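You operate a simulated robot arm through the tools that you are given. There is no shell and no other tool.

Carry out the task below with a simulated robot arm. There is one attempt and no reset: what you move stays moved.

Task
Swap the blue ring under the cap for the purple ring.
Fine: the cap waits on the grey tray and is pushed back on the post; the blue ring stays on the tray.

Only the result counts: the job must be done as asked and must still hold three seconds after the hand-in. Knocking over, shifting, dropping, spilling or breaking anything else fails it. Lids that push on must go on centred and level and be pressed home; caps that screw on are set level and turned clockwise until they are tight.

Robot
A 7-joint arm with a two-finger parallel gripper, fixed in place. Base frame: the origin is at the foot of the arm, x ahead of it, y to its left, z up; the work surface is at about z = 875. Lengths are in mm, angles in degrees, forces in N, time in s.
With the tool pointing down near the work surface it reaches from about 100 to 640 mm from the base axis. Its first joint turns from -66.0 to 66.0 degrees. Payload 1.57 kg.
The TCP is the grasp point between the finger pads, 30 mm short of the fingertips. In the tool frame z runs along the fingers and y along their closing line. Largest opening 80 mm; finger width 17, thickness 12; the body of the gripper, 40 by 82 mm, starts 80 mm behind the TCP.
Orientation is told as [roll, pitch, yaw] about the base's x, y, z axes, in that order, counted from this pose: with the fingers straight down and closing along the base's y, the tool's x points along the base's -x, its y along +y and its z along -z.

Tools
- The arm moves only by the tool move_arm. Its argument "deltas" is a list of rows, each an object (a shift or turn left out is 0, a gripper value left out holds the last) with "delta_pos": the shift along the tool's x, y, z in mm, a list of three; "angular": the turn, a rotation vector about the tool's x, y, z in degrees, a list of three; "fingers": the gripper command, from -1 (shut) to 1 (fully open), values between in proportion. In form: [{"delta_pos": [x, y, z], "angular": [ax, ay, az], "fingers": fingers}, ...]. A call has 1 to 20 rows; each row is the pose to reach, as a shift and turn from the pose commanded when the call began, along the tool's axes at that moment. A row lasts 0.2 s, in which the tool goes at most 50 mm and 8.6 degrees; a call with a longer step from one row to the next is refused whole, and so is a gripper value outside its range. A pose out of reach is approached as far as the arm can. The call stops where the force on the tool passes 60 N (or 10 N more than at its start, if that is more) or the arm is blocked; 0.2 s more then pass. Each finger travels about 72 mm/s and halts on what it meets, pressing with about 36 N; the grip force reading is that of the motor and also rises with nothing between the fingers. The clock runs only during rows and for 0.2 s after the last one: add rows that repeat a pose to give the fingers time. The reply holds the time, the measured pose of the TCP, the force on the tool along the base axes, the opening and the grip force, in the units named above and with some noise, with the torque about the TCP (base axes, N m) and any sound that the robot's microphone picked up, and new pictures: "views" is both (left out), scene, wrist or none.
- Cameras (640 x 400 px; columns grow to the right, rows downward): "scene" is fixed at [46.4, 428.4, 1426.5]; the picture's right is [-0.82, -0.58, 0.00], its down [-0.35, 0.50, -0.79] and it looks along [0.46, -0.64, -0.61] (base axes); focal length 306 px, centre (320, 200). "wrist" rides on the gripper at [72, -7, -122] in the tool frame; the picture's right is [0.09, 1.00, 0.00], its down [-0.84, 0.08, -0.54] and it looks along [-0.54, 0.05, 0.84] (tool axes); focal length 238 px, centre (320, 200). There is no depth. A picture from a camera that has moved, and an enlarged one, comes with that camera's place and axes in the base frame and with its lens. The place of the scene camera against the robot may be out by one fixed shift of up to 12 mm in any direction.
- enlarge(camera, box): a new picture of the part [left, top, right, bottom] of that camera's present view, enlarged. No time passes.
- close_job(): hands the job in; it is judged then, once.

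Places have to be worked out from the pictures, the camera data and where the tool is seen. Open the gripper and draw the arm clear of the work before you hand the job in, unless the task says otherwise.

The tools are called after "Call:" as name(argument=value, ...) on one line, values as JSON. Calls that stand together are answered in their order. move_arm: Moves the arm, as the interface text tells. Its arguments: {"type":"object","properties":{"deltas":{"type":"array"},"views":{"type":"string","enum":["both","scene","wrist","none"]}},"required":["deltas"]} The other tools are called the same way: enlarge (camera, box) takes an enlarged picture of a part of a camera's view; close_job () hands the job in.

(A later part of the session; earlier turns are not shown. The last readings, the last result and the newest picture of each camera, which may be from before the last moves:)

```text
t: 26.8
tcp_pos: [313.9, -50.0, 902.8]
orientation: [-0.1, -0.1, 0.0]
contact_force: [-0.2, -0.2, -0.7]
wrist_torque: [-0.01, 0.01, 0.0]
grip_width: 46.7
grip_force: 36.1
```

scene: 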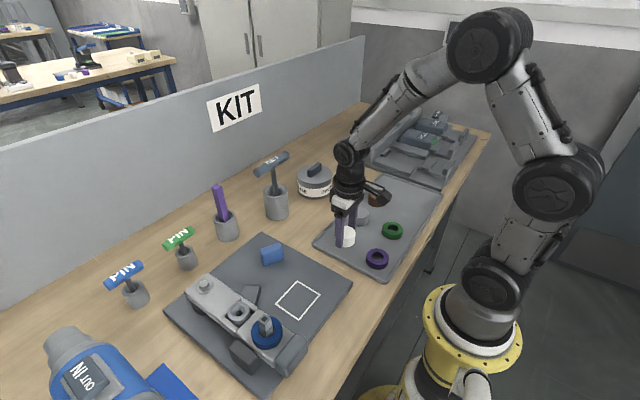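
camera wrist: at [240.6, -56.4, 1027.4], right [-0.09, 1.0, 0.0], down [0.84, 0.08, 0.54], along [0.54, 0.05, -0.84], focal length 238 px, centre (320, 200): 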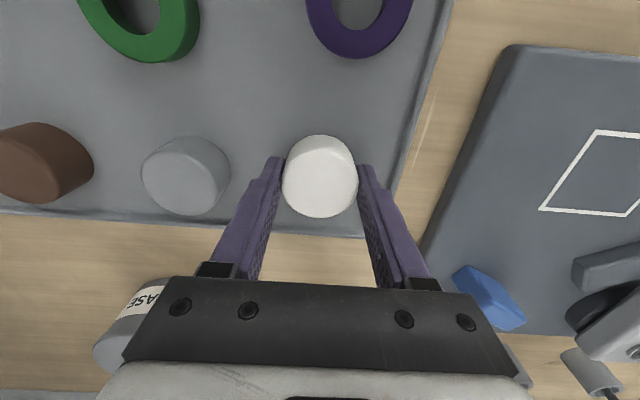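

Call:
move_arm(deltas=[{"delta_pos": [0, 0, 0.7]}, {"delta_pos": [0, 0, 1.4]}, {"delta_pos": [0, 0, 1.4]}], views="scene")

Call:
enlarge(camera="scene", box=[320, 210, 384, 258])

```text
t: 27.6
tcp_pos: [312.5, -51.2, 900.8]
orientation: [0.0, 0.0, 0.0]
contact_force: [-1.0, -0.2, -0.5]
wrist_torque: [0.01, -0.04, 0.0]
grip_width: 46.9
grip_force: 36.2
```

scene: 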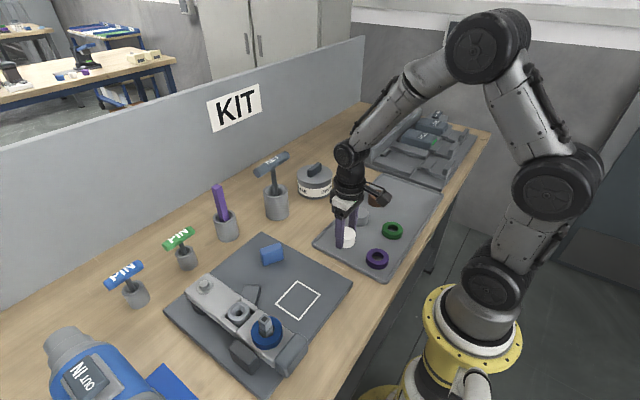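

```text
8.33 times, centred on (352, 234) of scene
camera zoom: at [46.4, 428.4, 1426.5], right [-0.82, -0.58, 0.0], down [-0.35, 0.5, -0.79], along [0.46, -0.64, -0.61], focal length 2552 px, centre (53, -83)
```

zoom: 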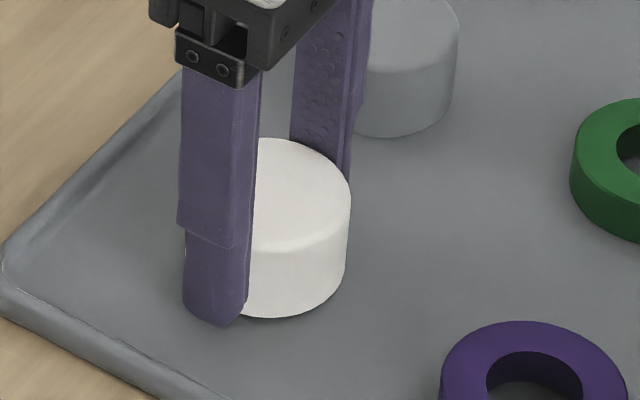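

Call:
move_arm(deltas=[{"delta_pos": [0, 0, 0.7]}, {"delta_pos": [0, 0, 1.4]}, {"delta_pos": [0, 0, 1.4]}], views="none")

```text
t: 28.4
tcp_pos: [313.8, -48.9, 899.8]
orientation: [0.0, 0.0, 0.0]
contact_force: [-1.0, -0.1, -0.5]
wrist_torque: [0.02, 0.03, 0.01]
grip_width: 46.9
grip_force: 35.4
```

Call:
move_arm(deltas=[{"delta_pos": [0, 0, 0.6]}, {"delta_pos": [0, 0, 1.2]}, {"delta_pos": [0, 0, 1.2]}], views="scene")

Call:
enlarge(camera="scene", box=[320, 210, 384, 258])

```text
t: 29.2
tcp_pos: [313.7, -50.6, 897.5]
orientation: [0.0, 0.0, 0.1]
contact_force: [-0.9, 0.5, 4.9]
wrist_torque: [0.01, 0.06, -0.01]
grip_width: 47.0
grip_force: 36.5
```

scene: 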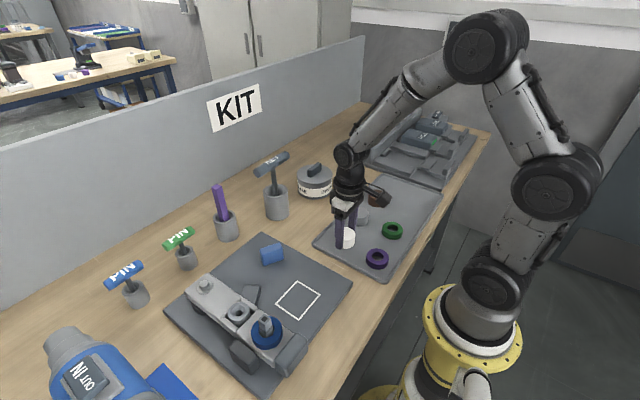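

```text
8.33 times, centred on (352, 234) of scene
camera zoom: at [46.3, 428.4, 1426.5], right [-0.82, -0.58, 0.0], down [-0.35, 0.5, -0.79], along [0.46, -0.64, -0.61], focal length 2552 px, centre (53, -83)
```

zoom: 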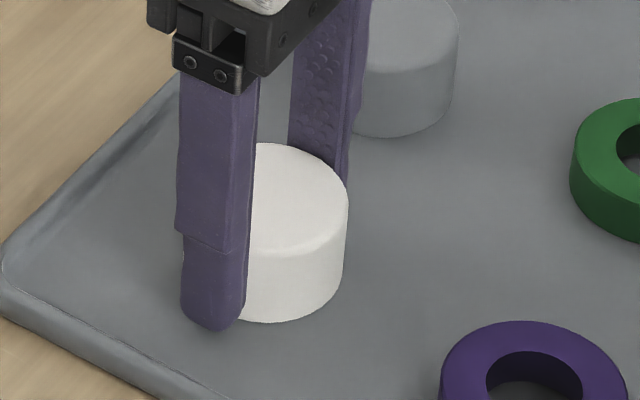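

Contact at 4.9 N: the cap is on the tray (TCP z≈898). I ease up 0.5 mm and open the fingers partially to release it.

Call:
move_arm(deltas=[{"delta_pos": [0, 0, -0.5]}, {"delta_pos": [0, 0, -0.5], "fingers": 0.3}, {"delta_pos": [0, 0, -0.5], "fingers": 0.45}, {"delta_pos": [0, 0, -0.5], "fingers": 0.45}], views="both")

Call:
enlarge(camera="scene", box=[320, 210, 384, 258])

Call:
enlarge(camera="wrist", box=[240, 110, 400, 210])

```text
t: 30.2
tcp_pos: [312.5, -49.5, 898.7]
orientation: [0.0, 0.0, 0.0]
contact_force: [-0.8, 0.0, 0.4]
wrist_torque: [0.01, 0.02, -0.01]
grip_width: 57.8
grip_force: 0.2
camera wrist: at [240.0, -56.3, 1020.2], right [-0.09, 1.0, 0.0], down [0.84, 0.08, 0.54], along [0.54, 0.05, -0.84], focal length 238 px, centre (320, 200)
```

scene: 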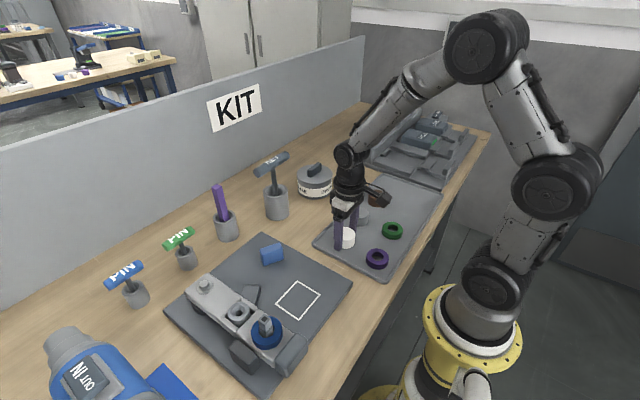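
wrist: 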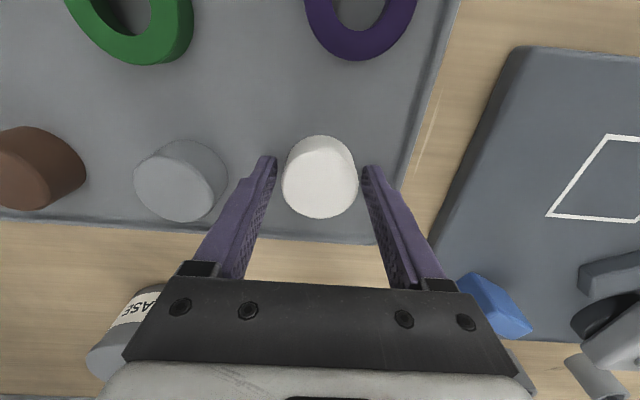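

```text
8.33 times, centred on (352, 234) of scene
camera zoom: at [46.4, 428.4, 1426.5], right [-0.82, -0.58, 0.0], down [-0.35, 0.5, -0.79], along [0.46, -0.64, -0.61], focal length 2552 px, centre (53, -83)
```

zoom: 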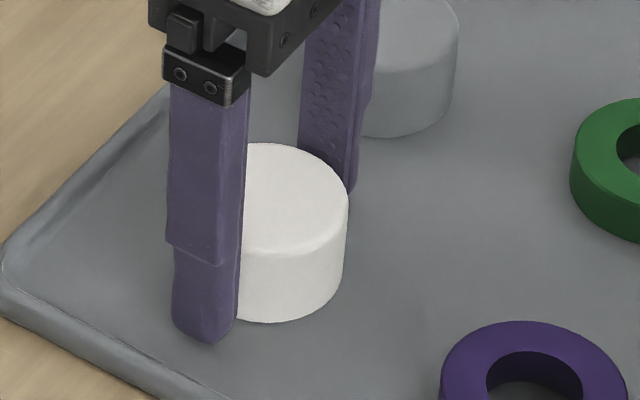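

```text
4.00 times, centred on (320, 160) of wrist
camera zoom: at [240.0, -56.3, 1020.2], right [-0.09, 1.0, 0.0], down [0.84, 0.08, 0.54], along [0.54, 0.05, -0.84], focal length 953 px, centre (320, 360)
```

zoom: 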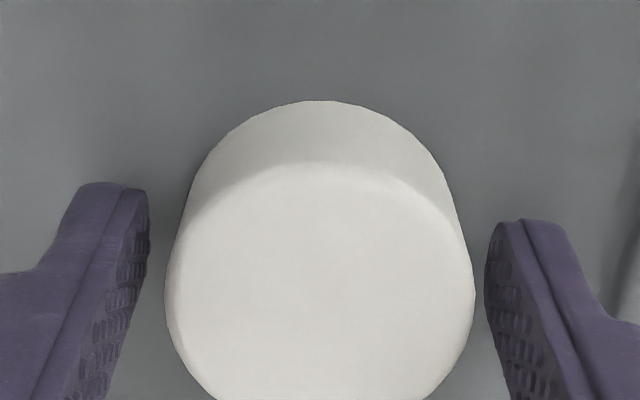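

The cap stands released on the tray. I rise straight up and travel back over the post for the blue ring.

Call:
move_arm(deltas=[{"delta_pos": [0, 0, -10]}, {"delta_pos": [0, 0, -40]}, {"delta_pos": [0, 0, -80]}, {"delta_pos": [0, 0, -120]}, {"delta_pos": [0, 5, -140]}, {"delta_pos": [4, 40, -140], "fingers": 0.6}, {"delta_pos": [8, 80, -140]}, {"delta_pos": [13, 120, -140]}, {"delta_pos": [17, 160, -140]}, {"delta_pos": [21, 200, -140]}, {"delta_pos": [25, 240, -140]}, {"delta_pos": [29, 275, -140]}, {"delta_pos": [32, 300, -140]}, {"delta_pos": [33, 310.3, -140]}, {"delta_pos": [33, 310.3, -140]}, {"delta_pos": [33, 310.3, -140]}], views="both")

Call:
enlarge(camera="wrist", box=[260, 80, 380, 155])

Call:
enlarge(camera="scene", box=[220, 290, 320, 370])

Call:
enlarge(camera="scene", box=[310, 170, 450, 282])

```text
t: 33.6
tcp_pos: [279.1, 257.2, 1038.4]
orientation: [-0.1, -0.1, 0.0]
contact_force: [0.0, 0.2, 1.3]
wrist_torque: [0.01, 0.02, 0.01]
grip_width: 64.2
grip_force: 0.0
camera wrist: at [206.4, 251.6, 1160.4], right [-0.09, 1.0, 0.0], down [0.84, 0.08, 0.54], along [0.54, 0.05, -0.84], focal length 238 px, centre (320, 200)
```

scene: 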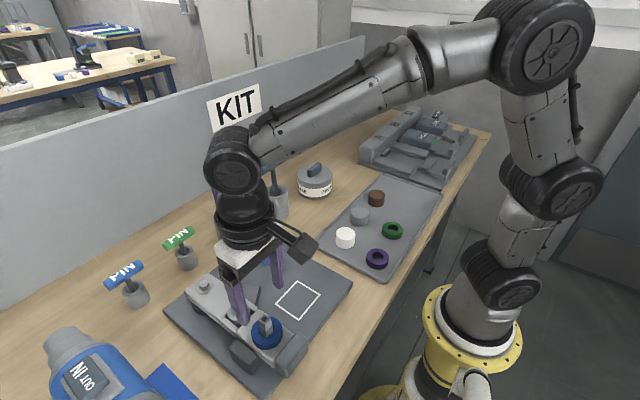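
wrist: 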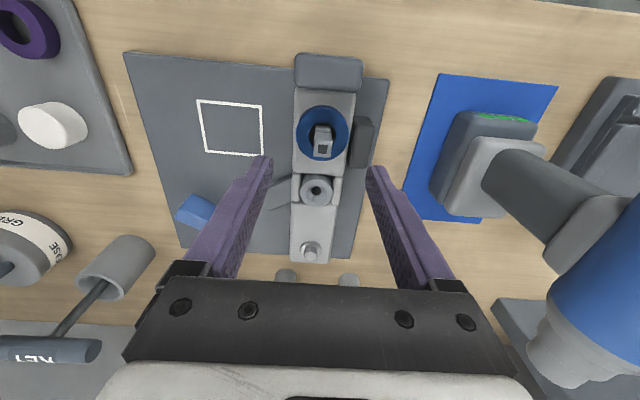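

```text
5.33 times, centred on (320, 118) of wrist
camera zoom: at [206.4, 251.6, 1160.4], right [-0.09, 1.0, 0.0], down [0.84, 0.08, 0.54], along [0.54, 0.05, -0.84], focal length 1271 px, centre (320, 640)
```

zoom: 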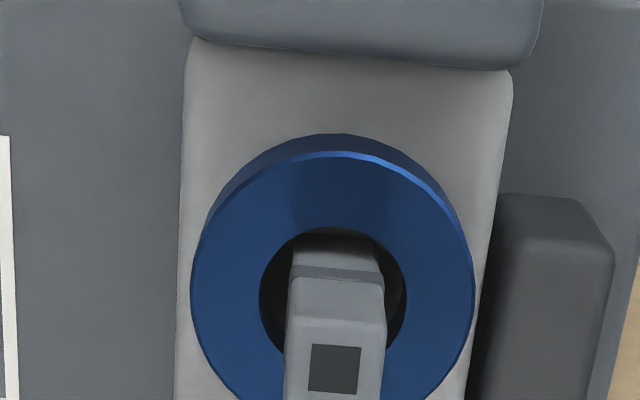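

```text
5.00 times, centred on (270, 330) of scene
camera zoom: at [46.4, 428.4, 1426.5], right [-0.82, -0.58, 0.0], down [-0.35, 0.5, -0.79], along [0.46, -0.64, -0.61], focal length 1531 px, centre (570, -450)
```

zoom: 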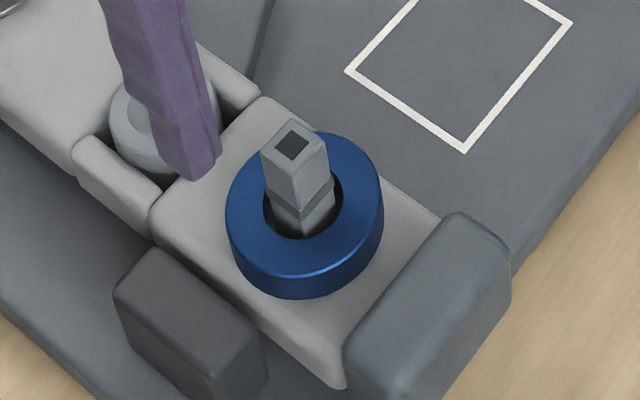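

```text
3.57 times, centred on (380, 226) of scene
camera zoom: at [46.4, 428.4, 1426.5], right [-0.82, -0.58, 0.0], down [-0.35, 0.5, -0.79], along [0.46, -0.64, -0.61], focal length 1094 px, centre (106, 107)
```

zoom: 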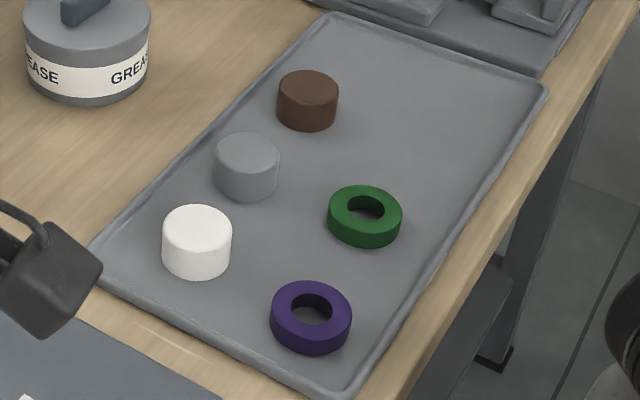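

The ring and post centre come out at about (279.8, 260.6), ring top ≈934. I let the arm settle and correct the position.

Call:
move_arm(deltas=[{"delta_pos": [0, 0, 0]}, {"delta_pos": [0, 0, 0]}, {"delta_pos": [0, 0, 0]}], views="wrist")

```text
t: 34.4
tcp_pos: [279.3, 258.3, 1037.3]
orientation: [0.0, 0.0, 0.0]
contact_force: [0.5, -0.2, 0.2]
wrist_torque: [0.0, 0.02, -0.06]
grip_width: 64.3
grip_force: 0.0
camera wrist: at [206.4, 251.4, 1160.4], right [-0.09, 1.0, 0.0], down [0.84, 0.08, 0.54], along [0.54, 0.05, -0.84], focal length 238 px, centre (320, 200)
```

wrist: 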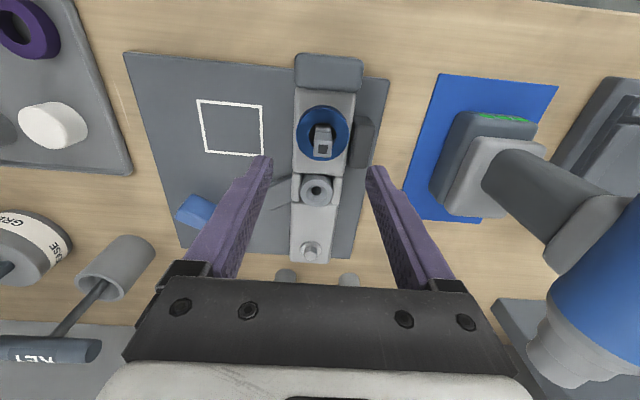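

Actual TCP is about (279.0, 258.1, 1038). I correct by +0.7/+2.5 mm and descend to z≈970 first.

Call:
move_arm(deltas=[{"delta_pos": [-0.7, 2.5, 15]}, {"delta_pos": [-0.7, 2.5, 35]}, {"delta_pos": [-0.7, 2.5, 55]}, {"delta_pos": [-0.7, 2.5, 68]}, {"delta_pos": [-0.7, 2.5, 68]}, {"delta_pos": [-0.7, 2.5, 68]}], views="both")

Call:
enlarge(camera="wrist", box=[220, 90, 420, 215])

Call:
enlarge(camera="scene", box=[210, 280, 320, 370])

```text
t: 35.8
tcp_pos: [280.3, 261.9, 972.1]
orientation: [0.0, 0.0, 0.0]
contact_force: [0.6, -0.1, 0.8]
wrist_torque: [0.03, -0.01, 0.03]
grip_width: 64.0
grip_force: 0.1
camera wrist: at [207.7, 255.6, 1094.4], right [-0.09, 1.0, 0.0], down [0.84, 0.08, 0.54], along [0.54, 0.05, -0.84], focal length 238 px, centre (320, 200)
```

scene: 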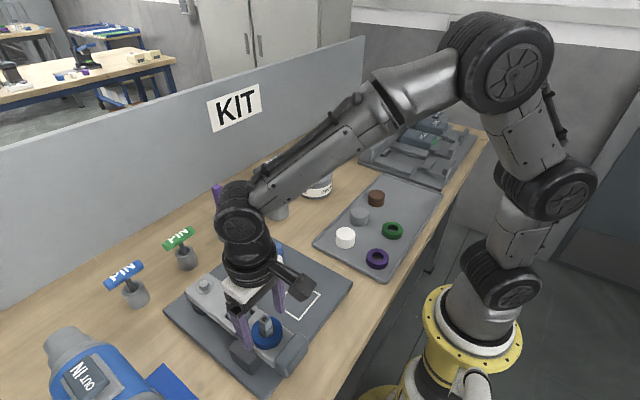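
wrist: 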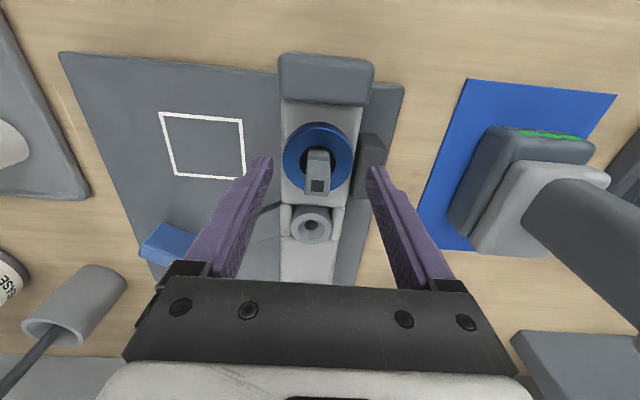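

```text
3.20 times, centred on (320, 152) of wrist
camera zoom: at [207.7, 255.6, 1094.4], right [-0.09, 1.0, 0.0], down [0.84, 0.08, 0.54], along [0.54, 0.05, -0.84], focal length 763 px, centre (320, 352)
```

zoom: 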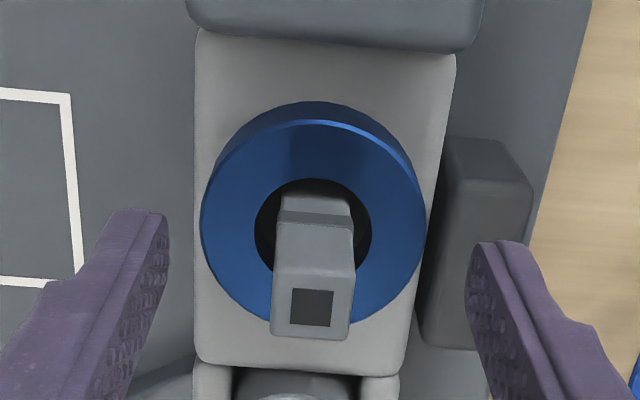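

```text
4.44 times, centred on (265, 325) of scene
camera zoom: at [46.4, 428.4, 1426.5], right [-0.82, -0.58, 0.0], down [-0.35, 0.5, -0.79], along [0.46, -0.64, -0.61], focal length 1361 px, centre (564, -356)
```

zoom: 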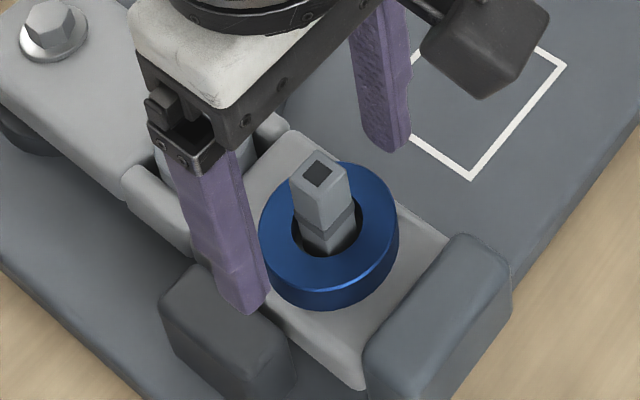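

The TCP reads (280.2, 262.1, 972) and the ring is at about (279.5, 260.5), so I shift slightly back and lower to z≈954 (tips ≈924, just above the bar).

Call:
move_arm(deltas=[{"delta_pos": [0.5, -1.6, 5]}, {"delta_pos": [0.5, -1.6, 10]}, {"delta_pos": [0.5, -1.6, 14]}, {"delta_pos": [0.5, -1.6, 18]}, {"delta_pos": [0.5, -1.6, 18]}, {"delta_pos": [0.5, -1.6, 18]}], views="both")

Call:
enlarge(camera="wrist", box=[220, 100, 420, 225])

Call:
enlarge(camera="scene", box=[210, 290, 320, 380])

```text
t: 37.2
tcp_pos: [279.6, 261.2, 952.7]
orientation: [0.0, -0.1, 0.0]
contact_force: [-0.3, -0.3, 0.8]
wrist_torque: [-0.01, 0.01, 0.03]
grip_width: 63.9
grip_force: 0.1
camera wrist: at [207.6, 254.8, 1075.3], right [-0.09, 1.0, 0.0], down [0.84, 0.08, 0.54], along [0.54, 0.05, -0.84], focal length 238 px, centre (320, 200)
```

scene: 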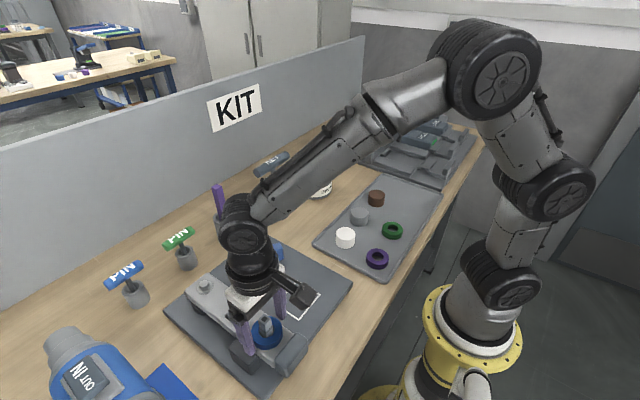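
wrist: 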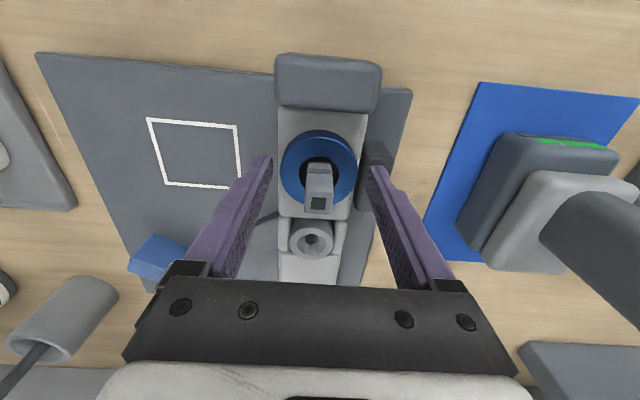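

```text
3.20 times, centred on (320, 162) of wrist
camera zoom: at [207.6, 254.8, 1075.3], right [-0.09, 1.0, 0.0], down [0.84, 0.08, 0.54], along [0.54, 0.05, -0.84], focal length 763 px, centre (320, 320)
```

zoom: 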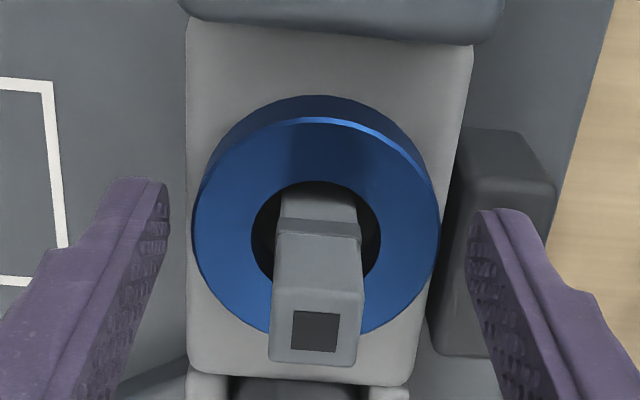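

```text
4.44 times, centred on (265, 335) of scene
camera zoom: at [46.4, 428.4, 1426.5], right [-0.82, -0.58, 0.0], down [-0.35, 0.5, -0.79], along [0.46, -0.64, -0.61], focal length 1361 px, centre (564, -400)
```

zoom: 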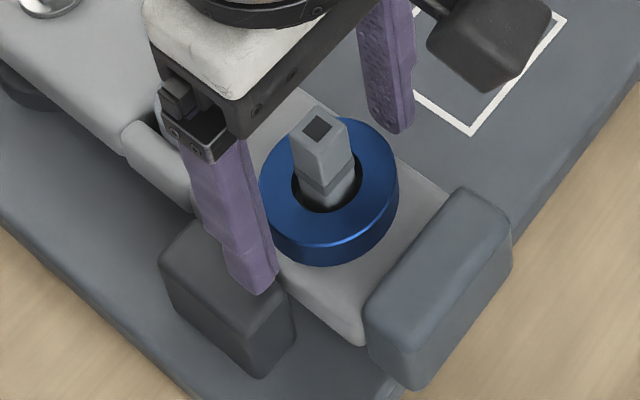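

Ring is centred to within a millimetre between the fingers with no contact force. I nudge -0.7 mm in y and close on the blue ring.

Call:
move_arm(deltas=[{"delta_pos": [0, -0.7, 0], "fingers": 0.6}, {"delta_pos": [0, -0.7, 0], "fingers": 0.4}, {"delta_pos": [0, -0.7, 0], "fingers": -1}, {"delta_pos": [0, -0.7, 0], "fingers": -1}, {"delta_pos": [0, -0.7, 0], "fingers": -1}], views="both")

Call:
enlarge(camera="wrist", box=[220, 100, 420, 225])

Call:
enlarge(camera="scene", box=[210, 290, 320, 380])

```text
t: 38.4
tcp_pos: [280.7, 258.9, 952.5]
orientation: [0.0, 0.0, 0.0]
contact_force: [0.2, -0.6, -0.8]
wrist_torque: [0.0, 0.01, 0.03]
grip_width: 50.6
grip_force: 35.7
camera wrist: at [207.8, 253.9, 1074.8], right [-0.09, 1.0, 0.0], down [0.84, 0.08, 0.54], along [0.54, 0.05, -0.84], focal length 238 px, centre (320, 200)
```

scene: 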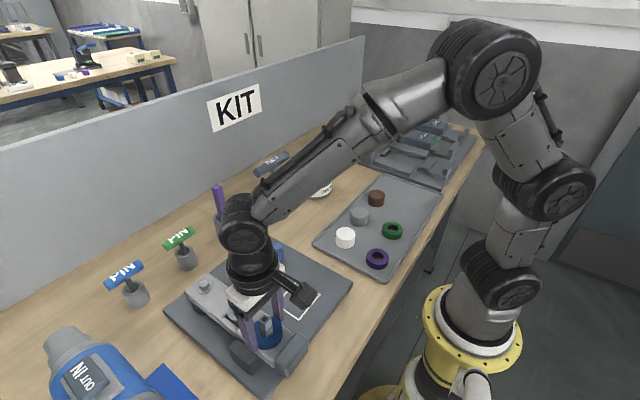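
wrist: 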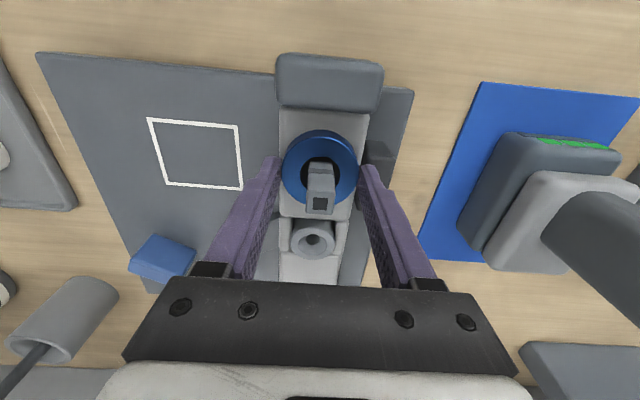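

```text
3.20 times, centred on (320, 162) of wrist
camera zoom: at [207.8, 253.9, 1074.8], right [-0.09, 1.0, 0.0], down [0.84, 0.08, 0.54], along [0.54, 0.05, -0.84], focal length 763 px, centre (320, 320)
```

zoom: 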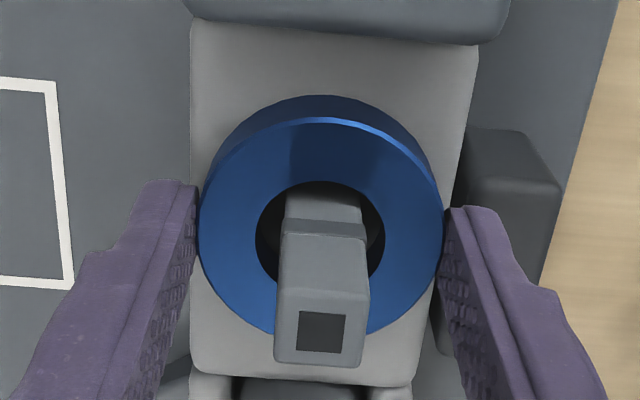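

```text
4.44 times, centred on (265, 335) of scene
camera zoom: at [46.4, 428.4, 1426.5], right [-0.82, -0.58, 0.0], down [-0.35, 0.5, -0.79], along [0.46, -0.64, -0.61], focal length 1361 px, centre (564, -400)
```

zoom: 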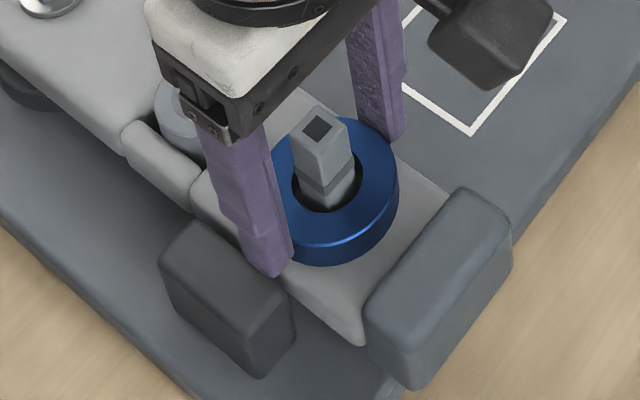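

The blue ring is gripped (50.6 mm, 36 N). I lift it straight up off the post.

Call:
move_arm(deltas=[{"delta_pos": [0, 0, -3]}, {"delta_pos": [0, 0, -8]}, {"delta_pos": [0, 0, -16]}, {"delta_pos": [0, 0, -26]}, {"delta_pos": [0, 0, -40]}, {"delta_pos": [0, 0, -60]}, {"delta_pos": [0, 0, -80]}, {"delta_pos": [0, 0, -100]}, {"delta_pos": [0, 0, -100]}], views="both")

Call:
enlarge(camera="scene", box=[200, 260, 330, 370])

Call:
enlarge(camera="wrist", box=[240, 70, 400, 225])

```text
t: 40.4
tcp_pos: [281.2, 261.4, 1053.2]
orientation: [0.0, 0.0, 0.0]
contact_force: [0.4, 0.2, -0.4]
wrist_torque: [0.01, -0.07, -0.05]
grip_width: 50.4
grip_force: 36.0
camera wrist: at [209.2, 254.6, 1175.4], right [-0.09, 1.0, 0.0], down [0.84, 0.08, 0.54], along [0.54, 0.05, -0.84], focal length 238 px, centre (320, 200)
```

scene: 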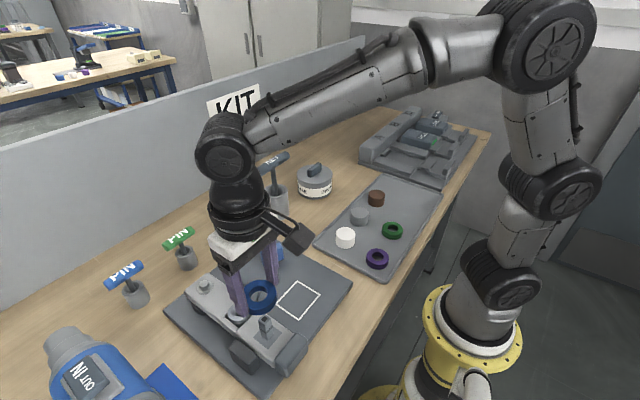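
wrist: 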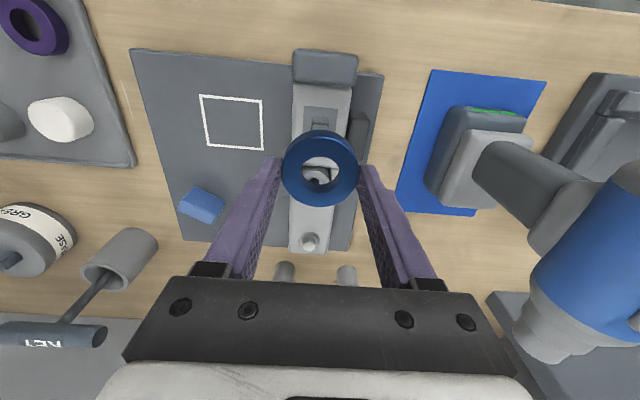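

```text
3.64 times, centred on (265, 315) of scene
camera zoom: at [46.4, 428.4, 1426.5], right [-0.82, -0.58, 0.0], down [-0.35, 0.5, -0.79], along [0.46, -0.64, -0.61], focal length 1114 px, centre (520, -218)
```

zoom: 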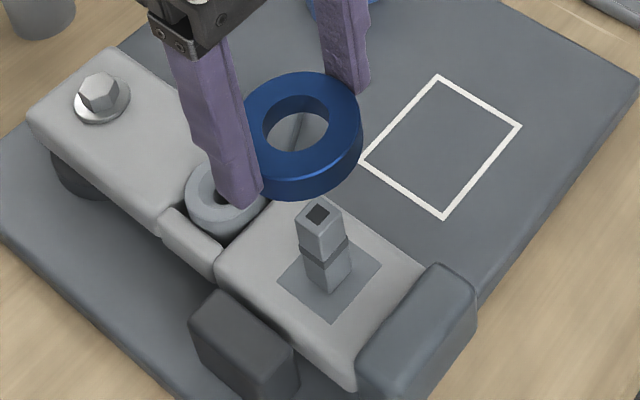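

```text
2.58 times, centred on (320, 148) of wrist
camera zoom: at [209.2, 254.6, 1175.4], right [-0.09, 1.0, 0.0], down [0.84, 0.08, 0.54], along [0.54, 0.05, -0.84], focal length 615 px, centre (320, 336)
```

zoom: 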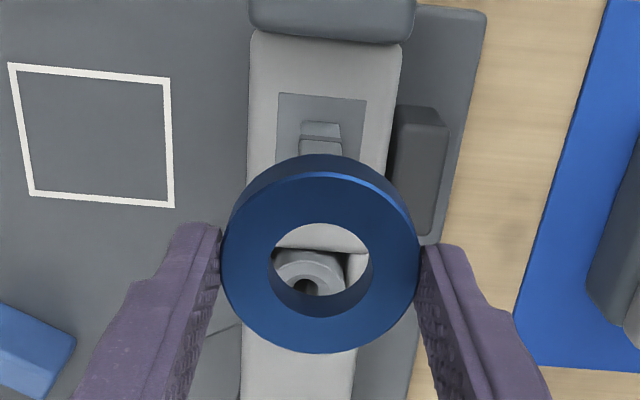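

The ring is free of the post. I carry it to the empty part of the tray around (240, -225), hovering first.

Call:
move_arm(deltas=[{"delta_pos": [1, -15, 0]}, {"delta_pos": [4, -50, 0]}, {"delta_pos": [8, -92, 0]}, {"delta_pos": [12, -136, 0]}, {"delta_pos": [15, -180, 0]}, {"delta_pos": [19, -224, 0]}, {"delta_pos": [23, -268, 0]}, {"delta_pos": [26, -312, 0]}, {"delta_pos": [30, -356, 0]}, {"delta_pos": [34, -398, 0]}, {"delta_pos": [37, -438, 0]}, {"delta_pos": [40, -468, 0]}, {"delta_pos": [41, -485, 0]}, {"delta_pos": [41, -485, 0]}, {"delta_pos": [41, -485, 0]}, {"delta_pos": [41, -485, 0]}], views="both")

Call:
enlarge(camera="wrist", box=[160, 20, 480, 220])

```text
t: 43.8
tcp_pos: [237.9, -226.9, 1052.6]
orientation: [0.0, 0.1, 0.0]
contact_force: [0.2, 0.2, -0.5]
wrist_torque: [0.03, -0.01, 0.0]
grip_width: 50.9
grip_force: 35.8
camera wrist: at [165.6, -232.6, 1174.7], right [-0.09, 1.0, 0.0], down [0.84, 0.08, 0.54], along [0.54, 0.05, -0.84], focal length 238 px, centre (320, 200)
```

scene: 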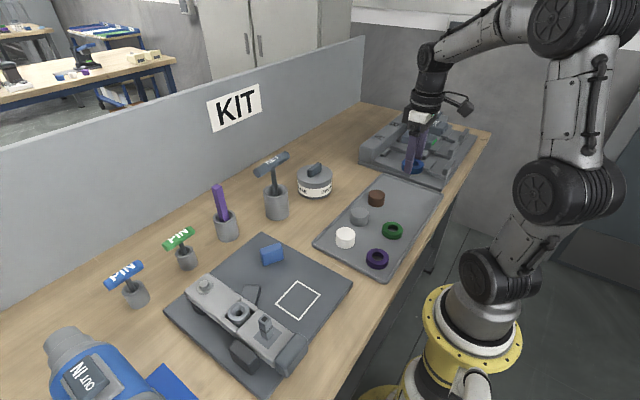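
wrist: 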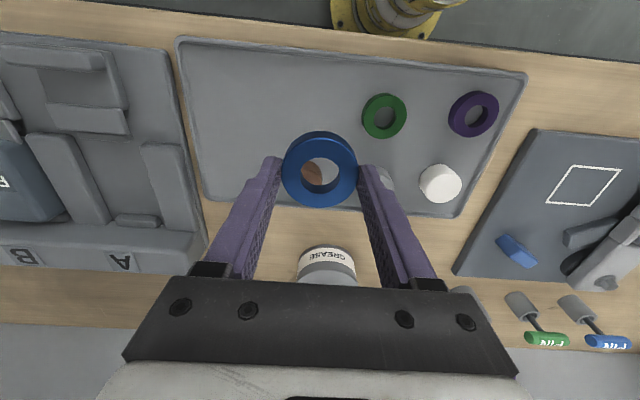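

```text
2.00 times, centred on (320, 120) of wrist
camera zoom: at [165.6, -232.6, 1174.7], right [-0.09, 1.0, 0.0], down [0.84, 0.08, 0.54], along [0.54, 0.05, -0.84], focal length 477 px, centre (320, 360)
```

zoom: 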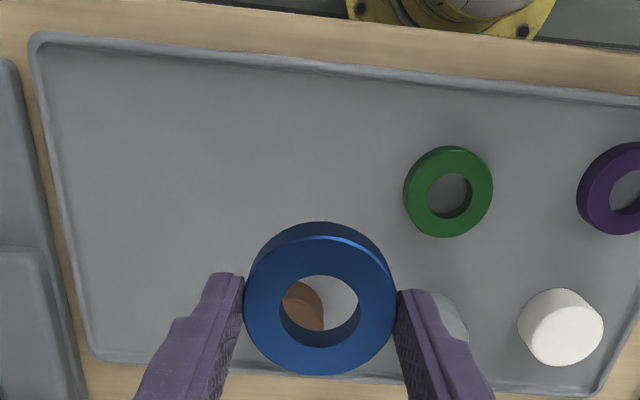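

Directly below the hand the tray is empty; I shift 12 mm further from the green ring and descend to just above the tray.

Call:
move_arm(deltas=[{"delta_pos": [0, -6, 15]}, {"delta_pos": [0, -12, 40]}, {"delta_pos": [0, -12, 70]}, {"delta_pos": [0, -12, 100]}, {"delta_pos": [0, -12, 125]}, {"delta_pos": [0, -12, 138]}, {"delta_pos": [0, -12, 143]}, {"delta_pos": [0, -12, 143]}, {"delta_pos": [0, -12, 143]}], views="both")

Call:
enlarge(camera="scene", box=[350, 150, 450, 225])

```text
t: 45.8
tcp_pos: [237.5, -237.5, 908.7]
orientation: [0.1, -0.1, -0.1]
contact_force: [-0.4, -0.1, 0.4]
wrist_torque: [0.0, 0.03, 0.03]
grip_width: 51.0
grip_force: 35.7
camera wrist: at [165.9, -242.9, 1031.5], right [-0.09, 1.0, 0.0], down [0.84, 0.08, 0.54], along [0.54, 0.05, -0.84], focal length 238 px, centre (320, 200)
```

scene: 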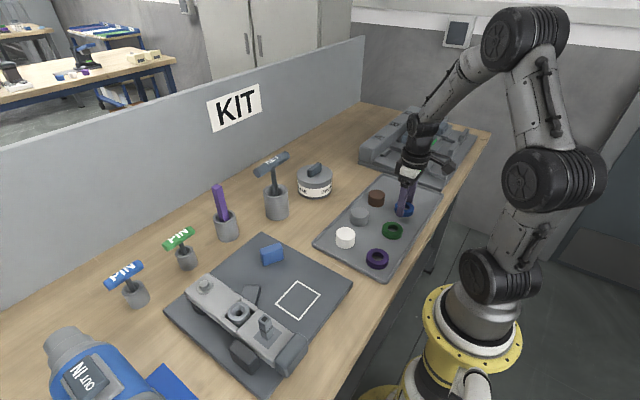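
wrist: 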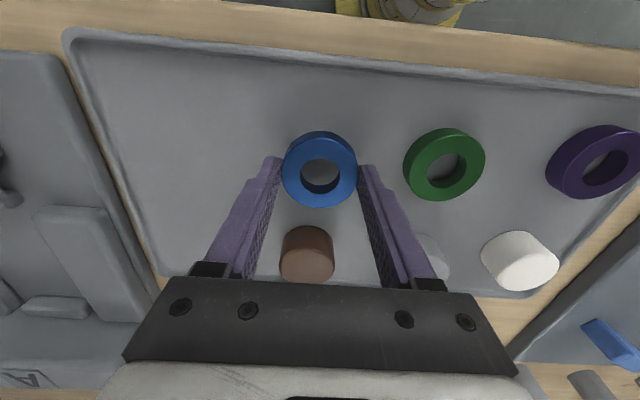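

```text
5.33 times, centred on (400, 188) of scene
camera zoom: at [46.4, 428.4, 1426.5], right [-0.82, -0.58, 0.0], down [-0.35, 0.5, -0.79], along [0.46, -0.64, -0.61], focal length 1633 px, centre (-107, 267)
```

zoom: 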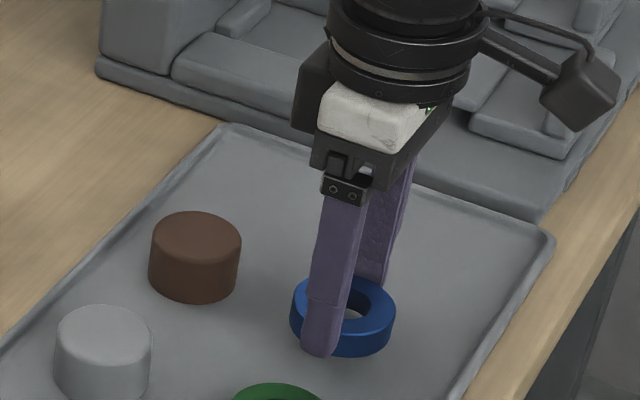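

Clear all around. I lower in small steps until contact.

Call:
move_arm(deltas=[{"delta_pos": [0, 0, 2]}, {"delta_pos": [0, 0, 4]}, {"delta_pos": [0, 0, 5]}, {"delta_pos": [0, 0, 5]}], views="none")

```text
t: 46.8
tcp_pos: [238.8, -236.7, 903.9]
orientation: [0.2, 0.0, 0.1]
contact_force: [0.4, 0.3, -1.4]
wrist_torque: [0.04, -0.03, 0.01]
grip_width: 50.9
grip_force: 36.2
```

Call:
move_arm(deltas=[{"delta_pos": [0, 0, 0.7]}, {"delta_pos": [0, 0, 1.4]}, {"delta_pos": [0, 0, 1.4]}], views="none")

```text
t: 47.6
tcp_pos: [239.3, -236.7, 904.0]
orientation: [-0.1, 0.0, 0.0]
contact_force: [0.1, 0.2, -1.1]
wrist_torque: [0.0, -0.01, 0.0]
grip_width: 50.9
grip_force: 35.9
```

Call:
move_arm(deltas=[{"delta_pos": [0, 0, 0.7]}, {"delta_pos": [0, 0, 1.4]}, {"delta_pos": [0, 0, 1.4]}], views="none")

```text
t: 48.4
tcp_pos: [238.9, -236.6, 900.8]
orientation: [0.0, 0.0, 0.0]
contact_force: [1.0, 0.5, -0.1]
wrist_torque: [-0.02, -0.02, 0.02]
grip_width: 50.7
grip_force: 35.9
```

Call:
move_arm(deltas=[{"delta_pos": [0, 0, 0.6]}, {"delta_pos": [0, 0, 1.2]}, {"delta_pos": [0, 0, 1.2]}], views="none")

```text
t: 49.2
tcp_pos: [238.9, -237.3, 898.9]
orientation: [0.1, 0.0, 0.0]
contact_force: [0.4, 0.4, -0.5]
wrist_torque: [0.02, 0.03, 0.01]
grip_width: 50.7
grip_force: 36.2
```

Call:
move_arm(deltas=[{"delta_pos": [0, 0, 0.6]}, {"delta_pos": [0, 0, 1.2]}, {"delta_pos": [0, 0, 1.2]}], views="scene")

Call:
enlarge(camera="scene", box=[370, 170, 440, 225])

```text
t: 50.0
tcp_pos: [238.7, -236.4, 899.3]
orientation: [0.0, 0.0, 0.0]
contact_force: [-4.7, 0.1, 9.0]
wrist_torque: [0.16, 0.15, 0.07]
grip_width: 50.6
grip_force: 36.0
```

scene: 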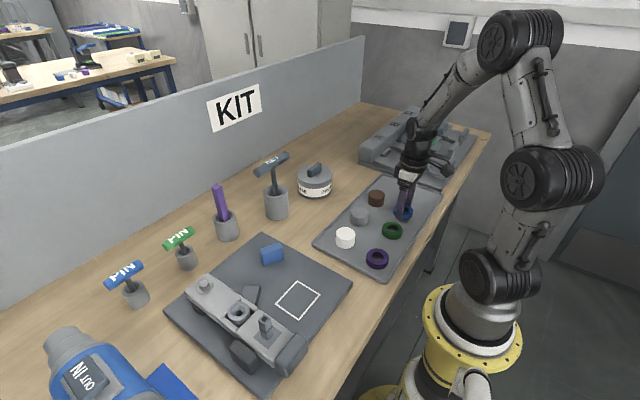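

```text
7.27 times, centred on (405, 198) of scene
camera zoom: at [46.2, 428.5, 1426.5], right [-0.82, -0.58, 0.0], down [-0.35, 0.5, -0.79], along [0.46, -0.64, -0.61], focal length 2227 px, centre (-298, 218)
```

zoom: 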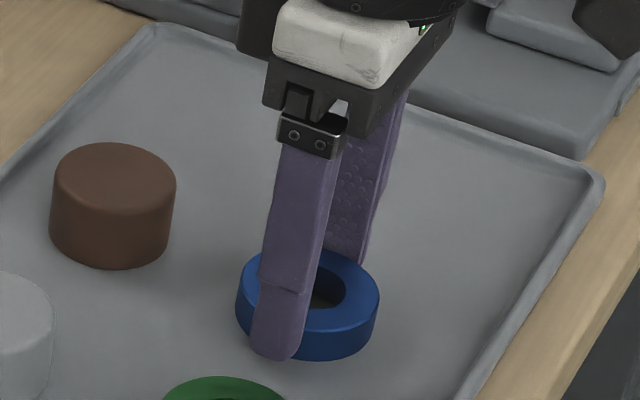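

Contact at 9 N with the ring flat on the tray (TCP ≈899). I ease up and open partially to release.

Call:
move_arm(deltas=[{"delta_pos": [0, 0, -0.7]}, {"delta_pos": [0, 0, -0.7], "fingers": 0.4}, {"delta_pos": [0, 0, -0.7], "fingers": 0.5}, {"delta_pos": [0, 0, -0.7], "fingers": 0.5}], views="both")

Call:
enlarge(camera="scene", box=[370, 170, 440, 225])

Call:
enlarge(camera="wrist", box=[240, 100, 480, 250])

```text
t: 51.0
tcp_pos: [239.0, -235.7, 900.5]
orientation: [0.0, -0.1, 0.0]
contact_force: [-0.6, 0.2, 0.7]
wrist_torque: [-0.03, -0.02, -0.01]
grip_width: 59.9
grip_force: 0.1
camera wrist: at [166.7, -242.2, 1022.0], right [-0.09, 1.0, 0.0], down [0.84, 0.08, 0.54], along [0.54, 0.05, -0.84], focal length 238 px, centre (320, 200)
```

scene: 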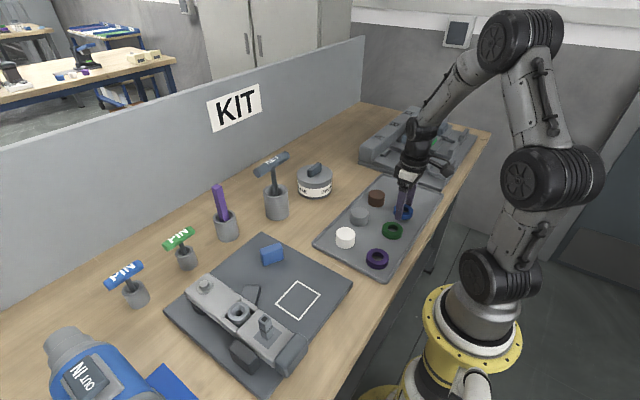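
wrist: 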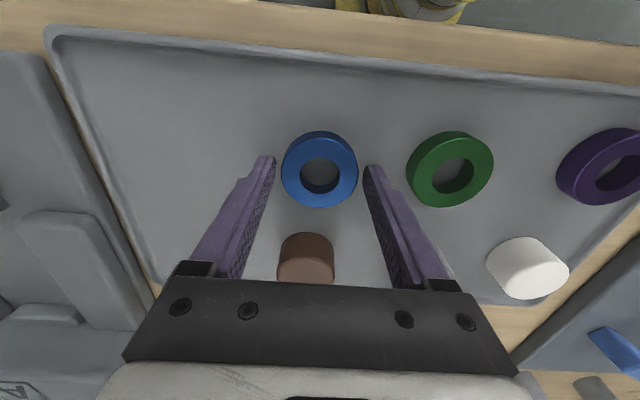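

```text
7.27 times, centred on (405, 198) of scene
camera zoom: at [46.4, 428.4, 1426.5], right [-0.82, -0.58, 0.0], down [-0.35, 0.5, -0.79], along [0.46, -0.64, -0.61], focal length 2227 px, centre (-298, 218)
```

zoom: 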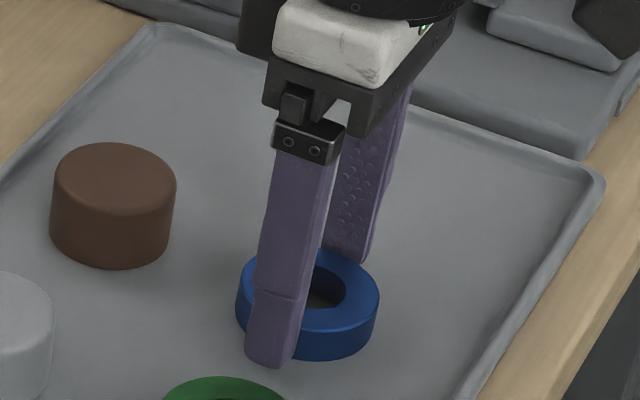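

```text
2.67 times, centred on (360, 175) of wrist
camera zoom: at [166.7, -242.2, 1022.0], right [-0.09, 1.0, 0.0], down [0.84, 0.08, 0.54], along [0.54, 0.05, -0.84], focal length 636 px, centre (213, 267)
```

zoom: 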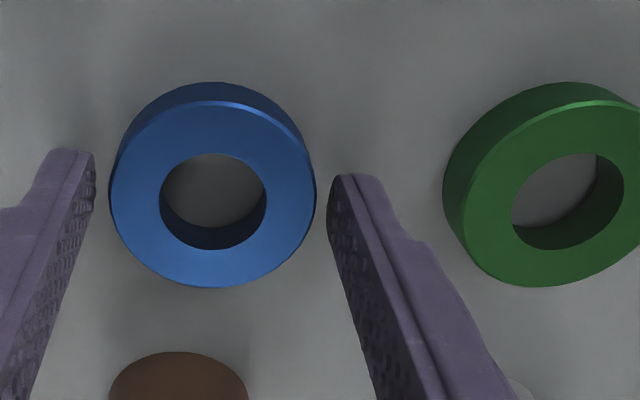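

The blue ring lies flat on the tray, released. I rise and move above the purple ring near (217, -40) to measure it.

Call:
move_arm(deltas=[{"delta_pos": [0, 0, -10]}, {"delta_pos": [0, 0, -40]}, {"delta_pos": [0, 0, -75]}, {"delta_pos": [2, 15, -100]}, {"delta_pos": [6, 50, -100]}, {"delta_pos": [10, 90, -100]}, {"delta_pos": [15, 130, -100]}, {"delta_pos": [19, 165, -100]}, {"delta_pos": [22, 190, -100]}, {"delta_pos": [22, 196, -100]}, {"delta_pos": [22, 196, -100]}, {"delta_pos": [22, 196, -100]}], views="both")

Call:
enlarge(camera="wrist", box=[240, 50, 400, 150])

Call:
enlarge(camera="scene", box=[310, 170, 450, 282])

```text
t: 53.6
tcp_pos: [217.6, -39.8, 1002.1]
orientation: [0.0, 0.0, 0.0]
contact_force: [0.0, 0.0, -0.2]
wrist_torque: [0.02, 0.0, 0.03]
grip_width: 59.9
grip_force: 0.1
camera wrist: at [144.2, -46.5, 1124.2], right [-0.09, 1.0, 0.0], down [0.84, 0.08, 0.54], along [0.54, 0.05, -0.84], focal length 238 px, centre (320, 200)
```

scene: 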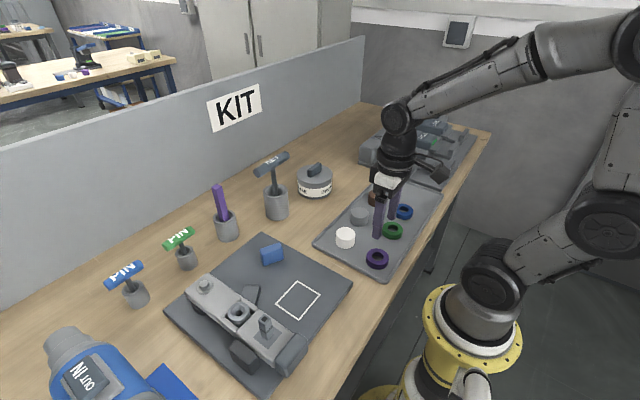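
wrist: 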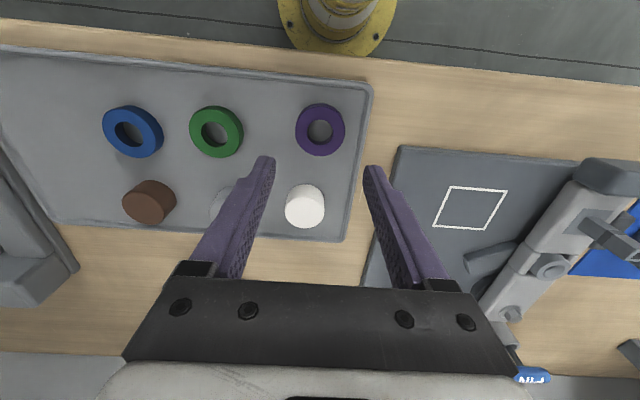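

```text
4.00 times, centred on (320, 100) of wrist
camera zoom: at [144.2, -46.5, 1124.2], right [-0.09, 1.0, 0.0], down [0.84, 0.08, 0.54], along [0.54, 0.05, -0.84], focal length 953 px, centre (320, 600)
```

zoom: 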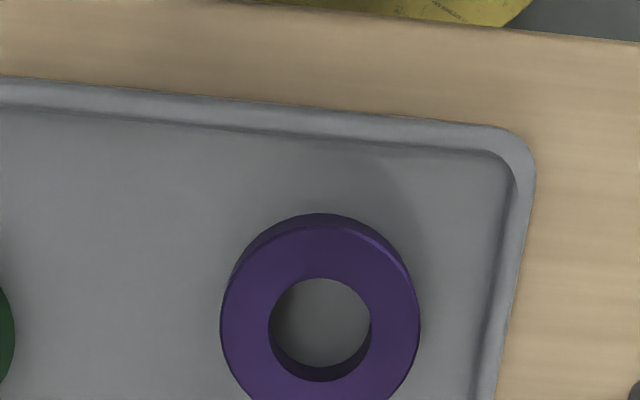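

```text
3.57 times, centred on (380, 226) of scene
camera zoom: at [46.4, 428.4, 1426.5], right [-0.82, -0.58, 0.0], down [-0.35, 0.5, -0.79], along [0.46, -0.64, -0.61], focal length 1094 px, centre (106, 107)
```

zoom: 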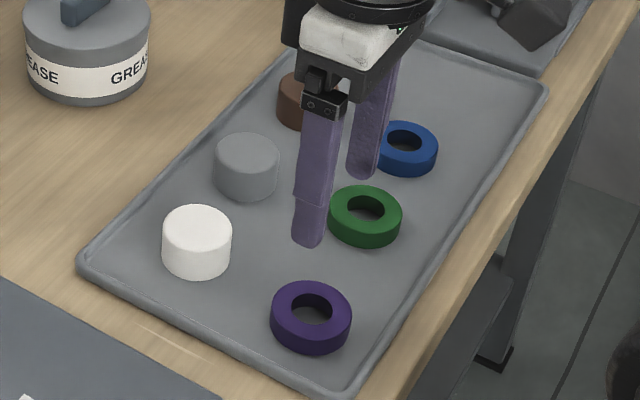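

Purple ring centre is about (219, -39.7), with enough room to the tray lip for the fingers at ~58 mm opening. I descend to just above it first.

Call:
move_arm(deltas=[{"delta_pos": [-1.9, 0.2, 15], "fingers": 0.45}, {"delta_pos": [-1.9, 0.2, 35]}, {"delta_pos": [-1.9, 0.2, 55]}, {"delta_pos": [-1.9, 0.2, 70]}, {"delta_pos": [-1.9, 0.2, 78]}, {"delta_pos": [-1.9, 0.2, 78]}, {"delta_pos": [-1.9, 0.2, 78]}], views="both")

Call:
enlarge(camera="wrist", box=[220, 80, 420, 205])

Call:
enlarge(camera="scene", box=[330, 210, 430, 285])

```text
t: 55.2
tcp_pos: [217.7, -40.4, 922.9]
orientation: [0.1, 0.0, 0.0]
contact_force: [-0.2, 1.2, 0.0]
wrist_torque: [0.0, -0.03, -0.02]
grip_width: 57.9
grip_force: 0.0
camera wrist: at [145.5, -47.1, 1044.7], right [-0.09, 1.0, 0.0], down [0.84, 0.08, 0.54], along [0.54, 0.05, -0.84], focal length 238 px, centre (320, 200)
```

scene: 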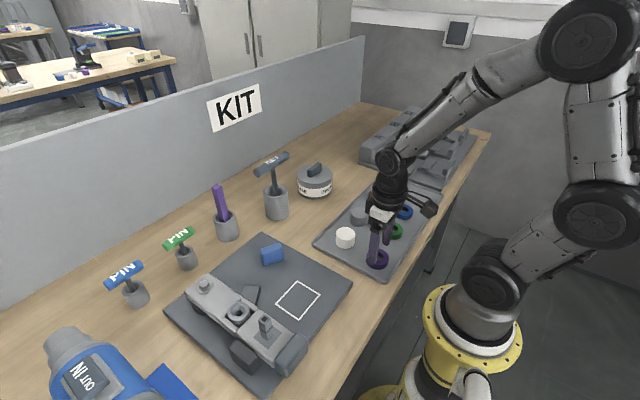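
wrist: 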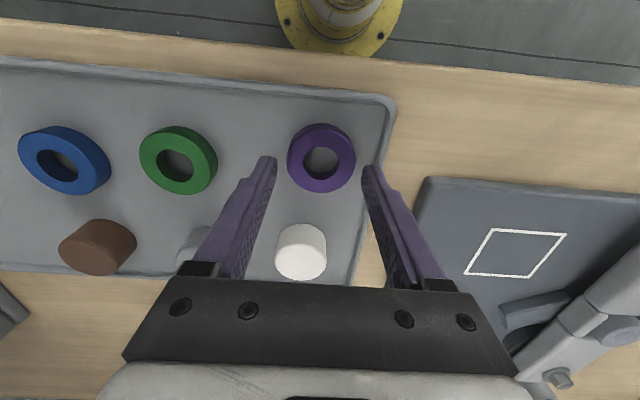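

```text
3.20 times, centred on (320, 142) of wrist
camera zoom: at [145.5, -47.1, 1044.7], right [-0.09, 1.0, 0.0], down [0.84, 0.08, 0.54], along [0.54, 0.05, -0.84], focal length 763 px, centre (320, 384)
```

zoom: 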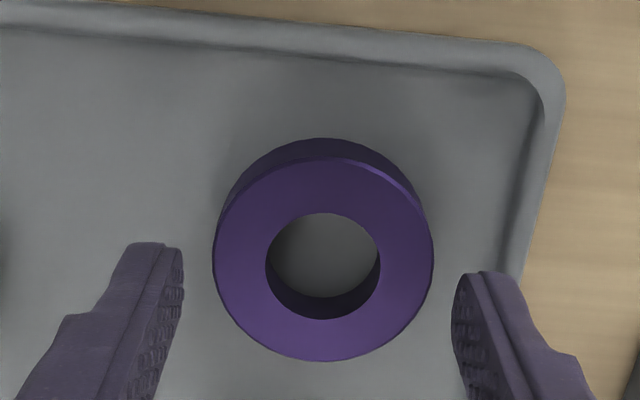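

```text
5.33 times, centred on (380, 248) of scene
camera zoom: at [46.4, 428.4, 1426.5], right [-0.82, -0.58, 0.0], down [-0.35, 0.5, -0.79], along [0.46, -0.64, -0.61], focal length 1633 px, centre (0, -53)
```

zoom: 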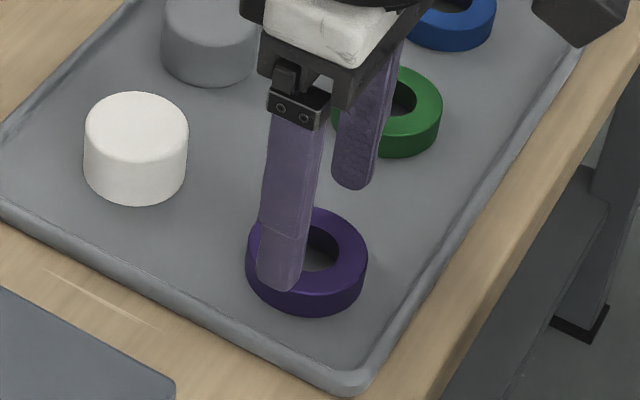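

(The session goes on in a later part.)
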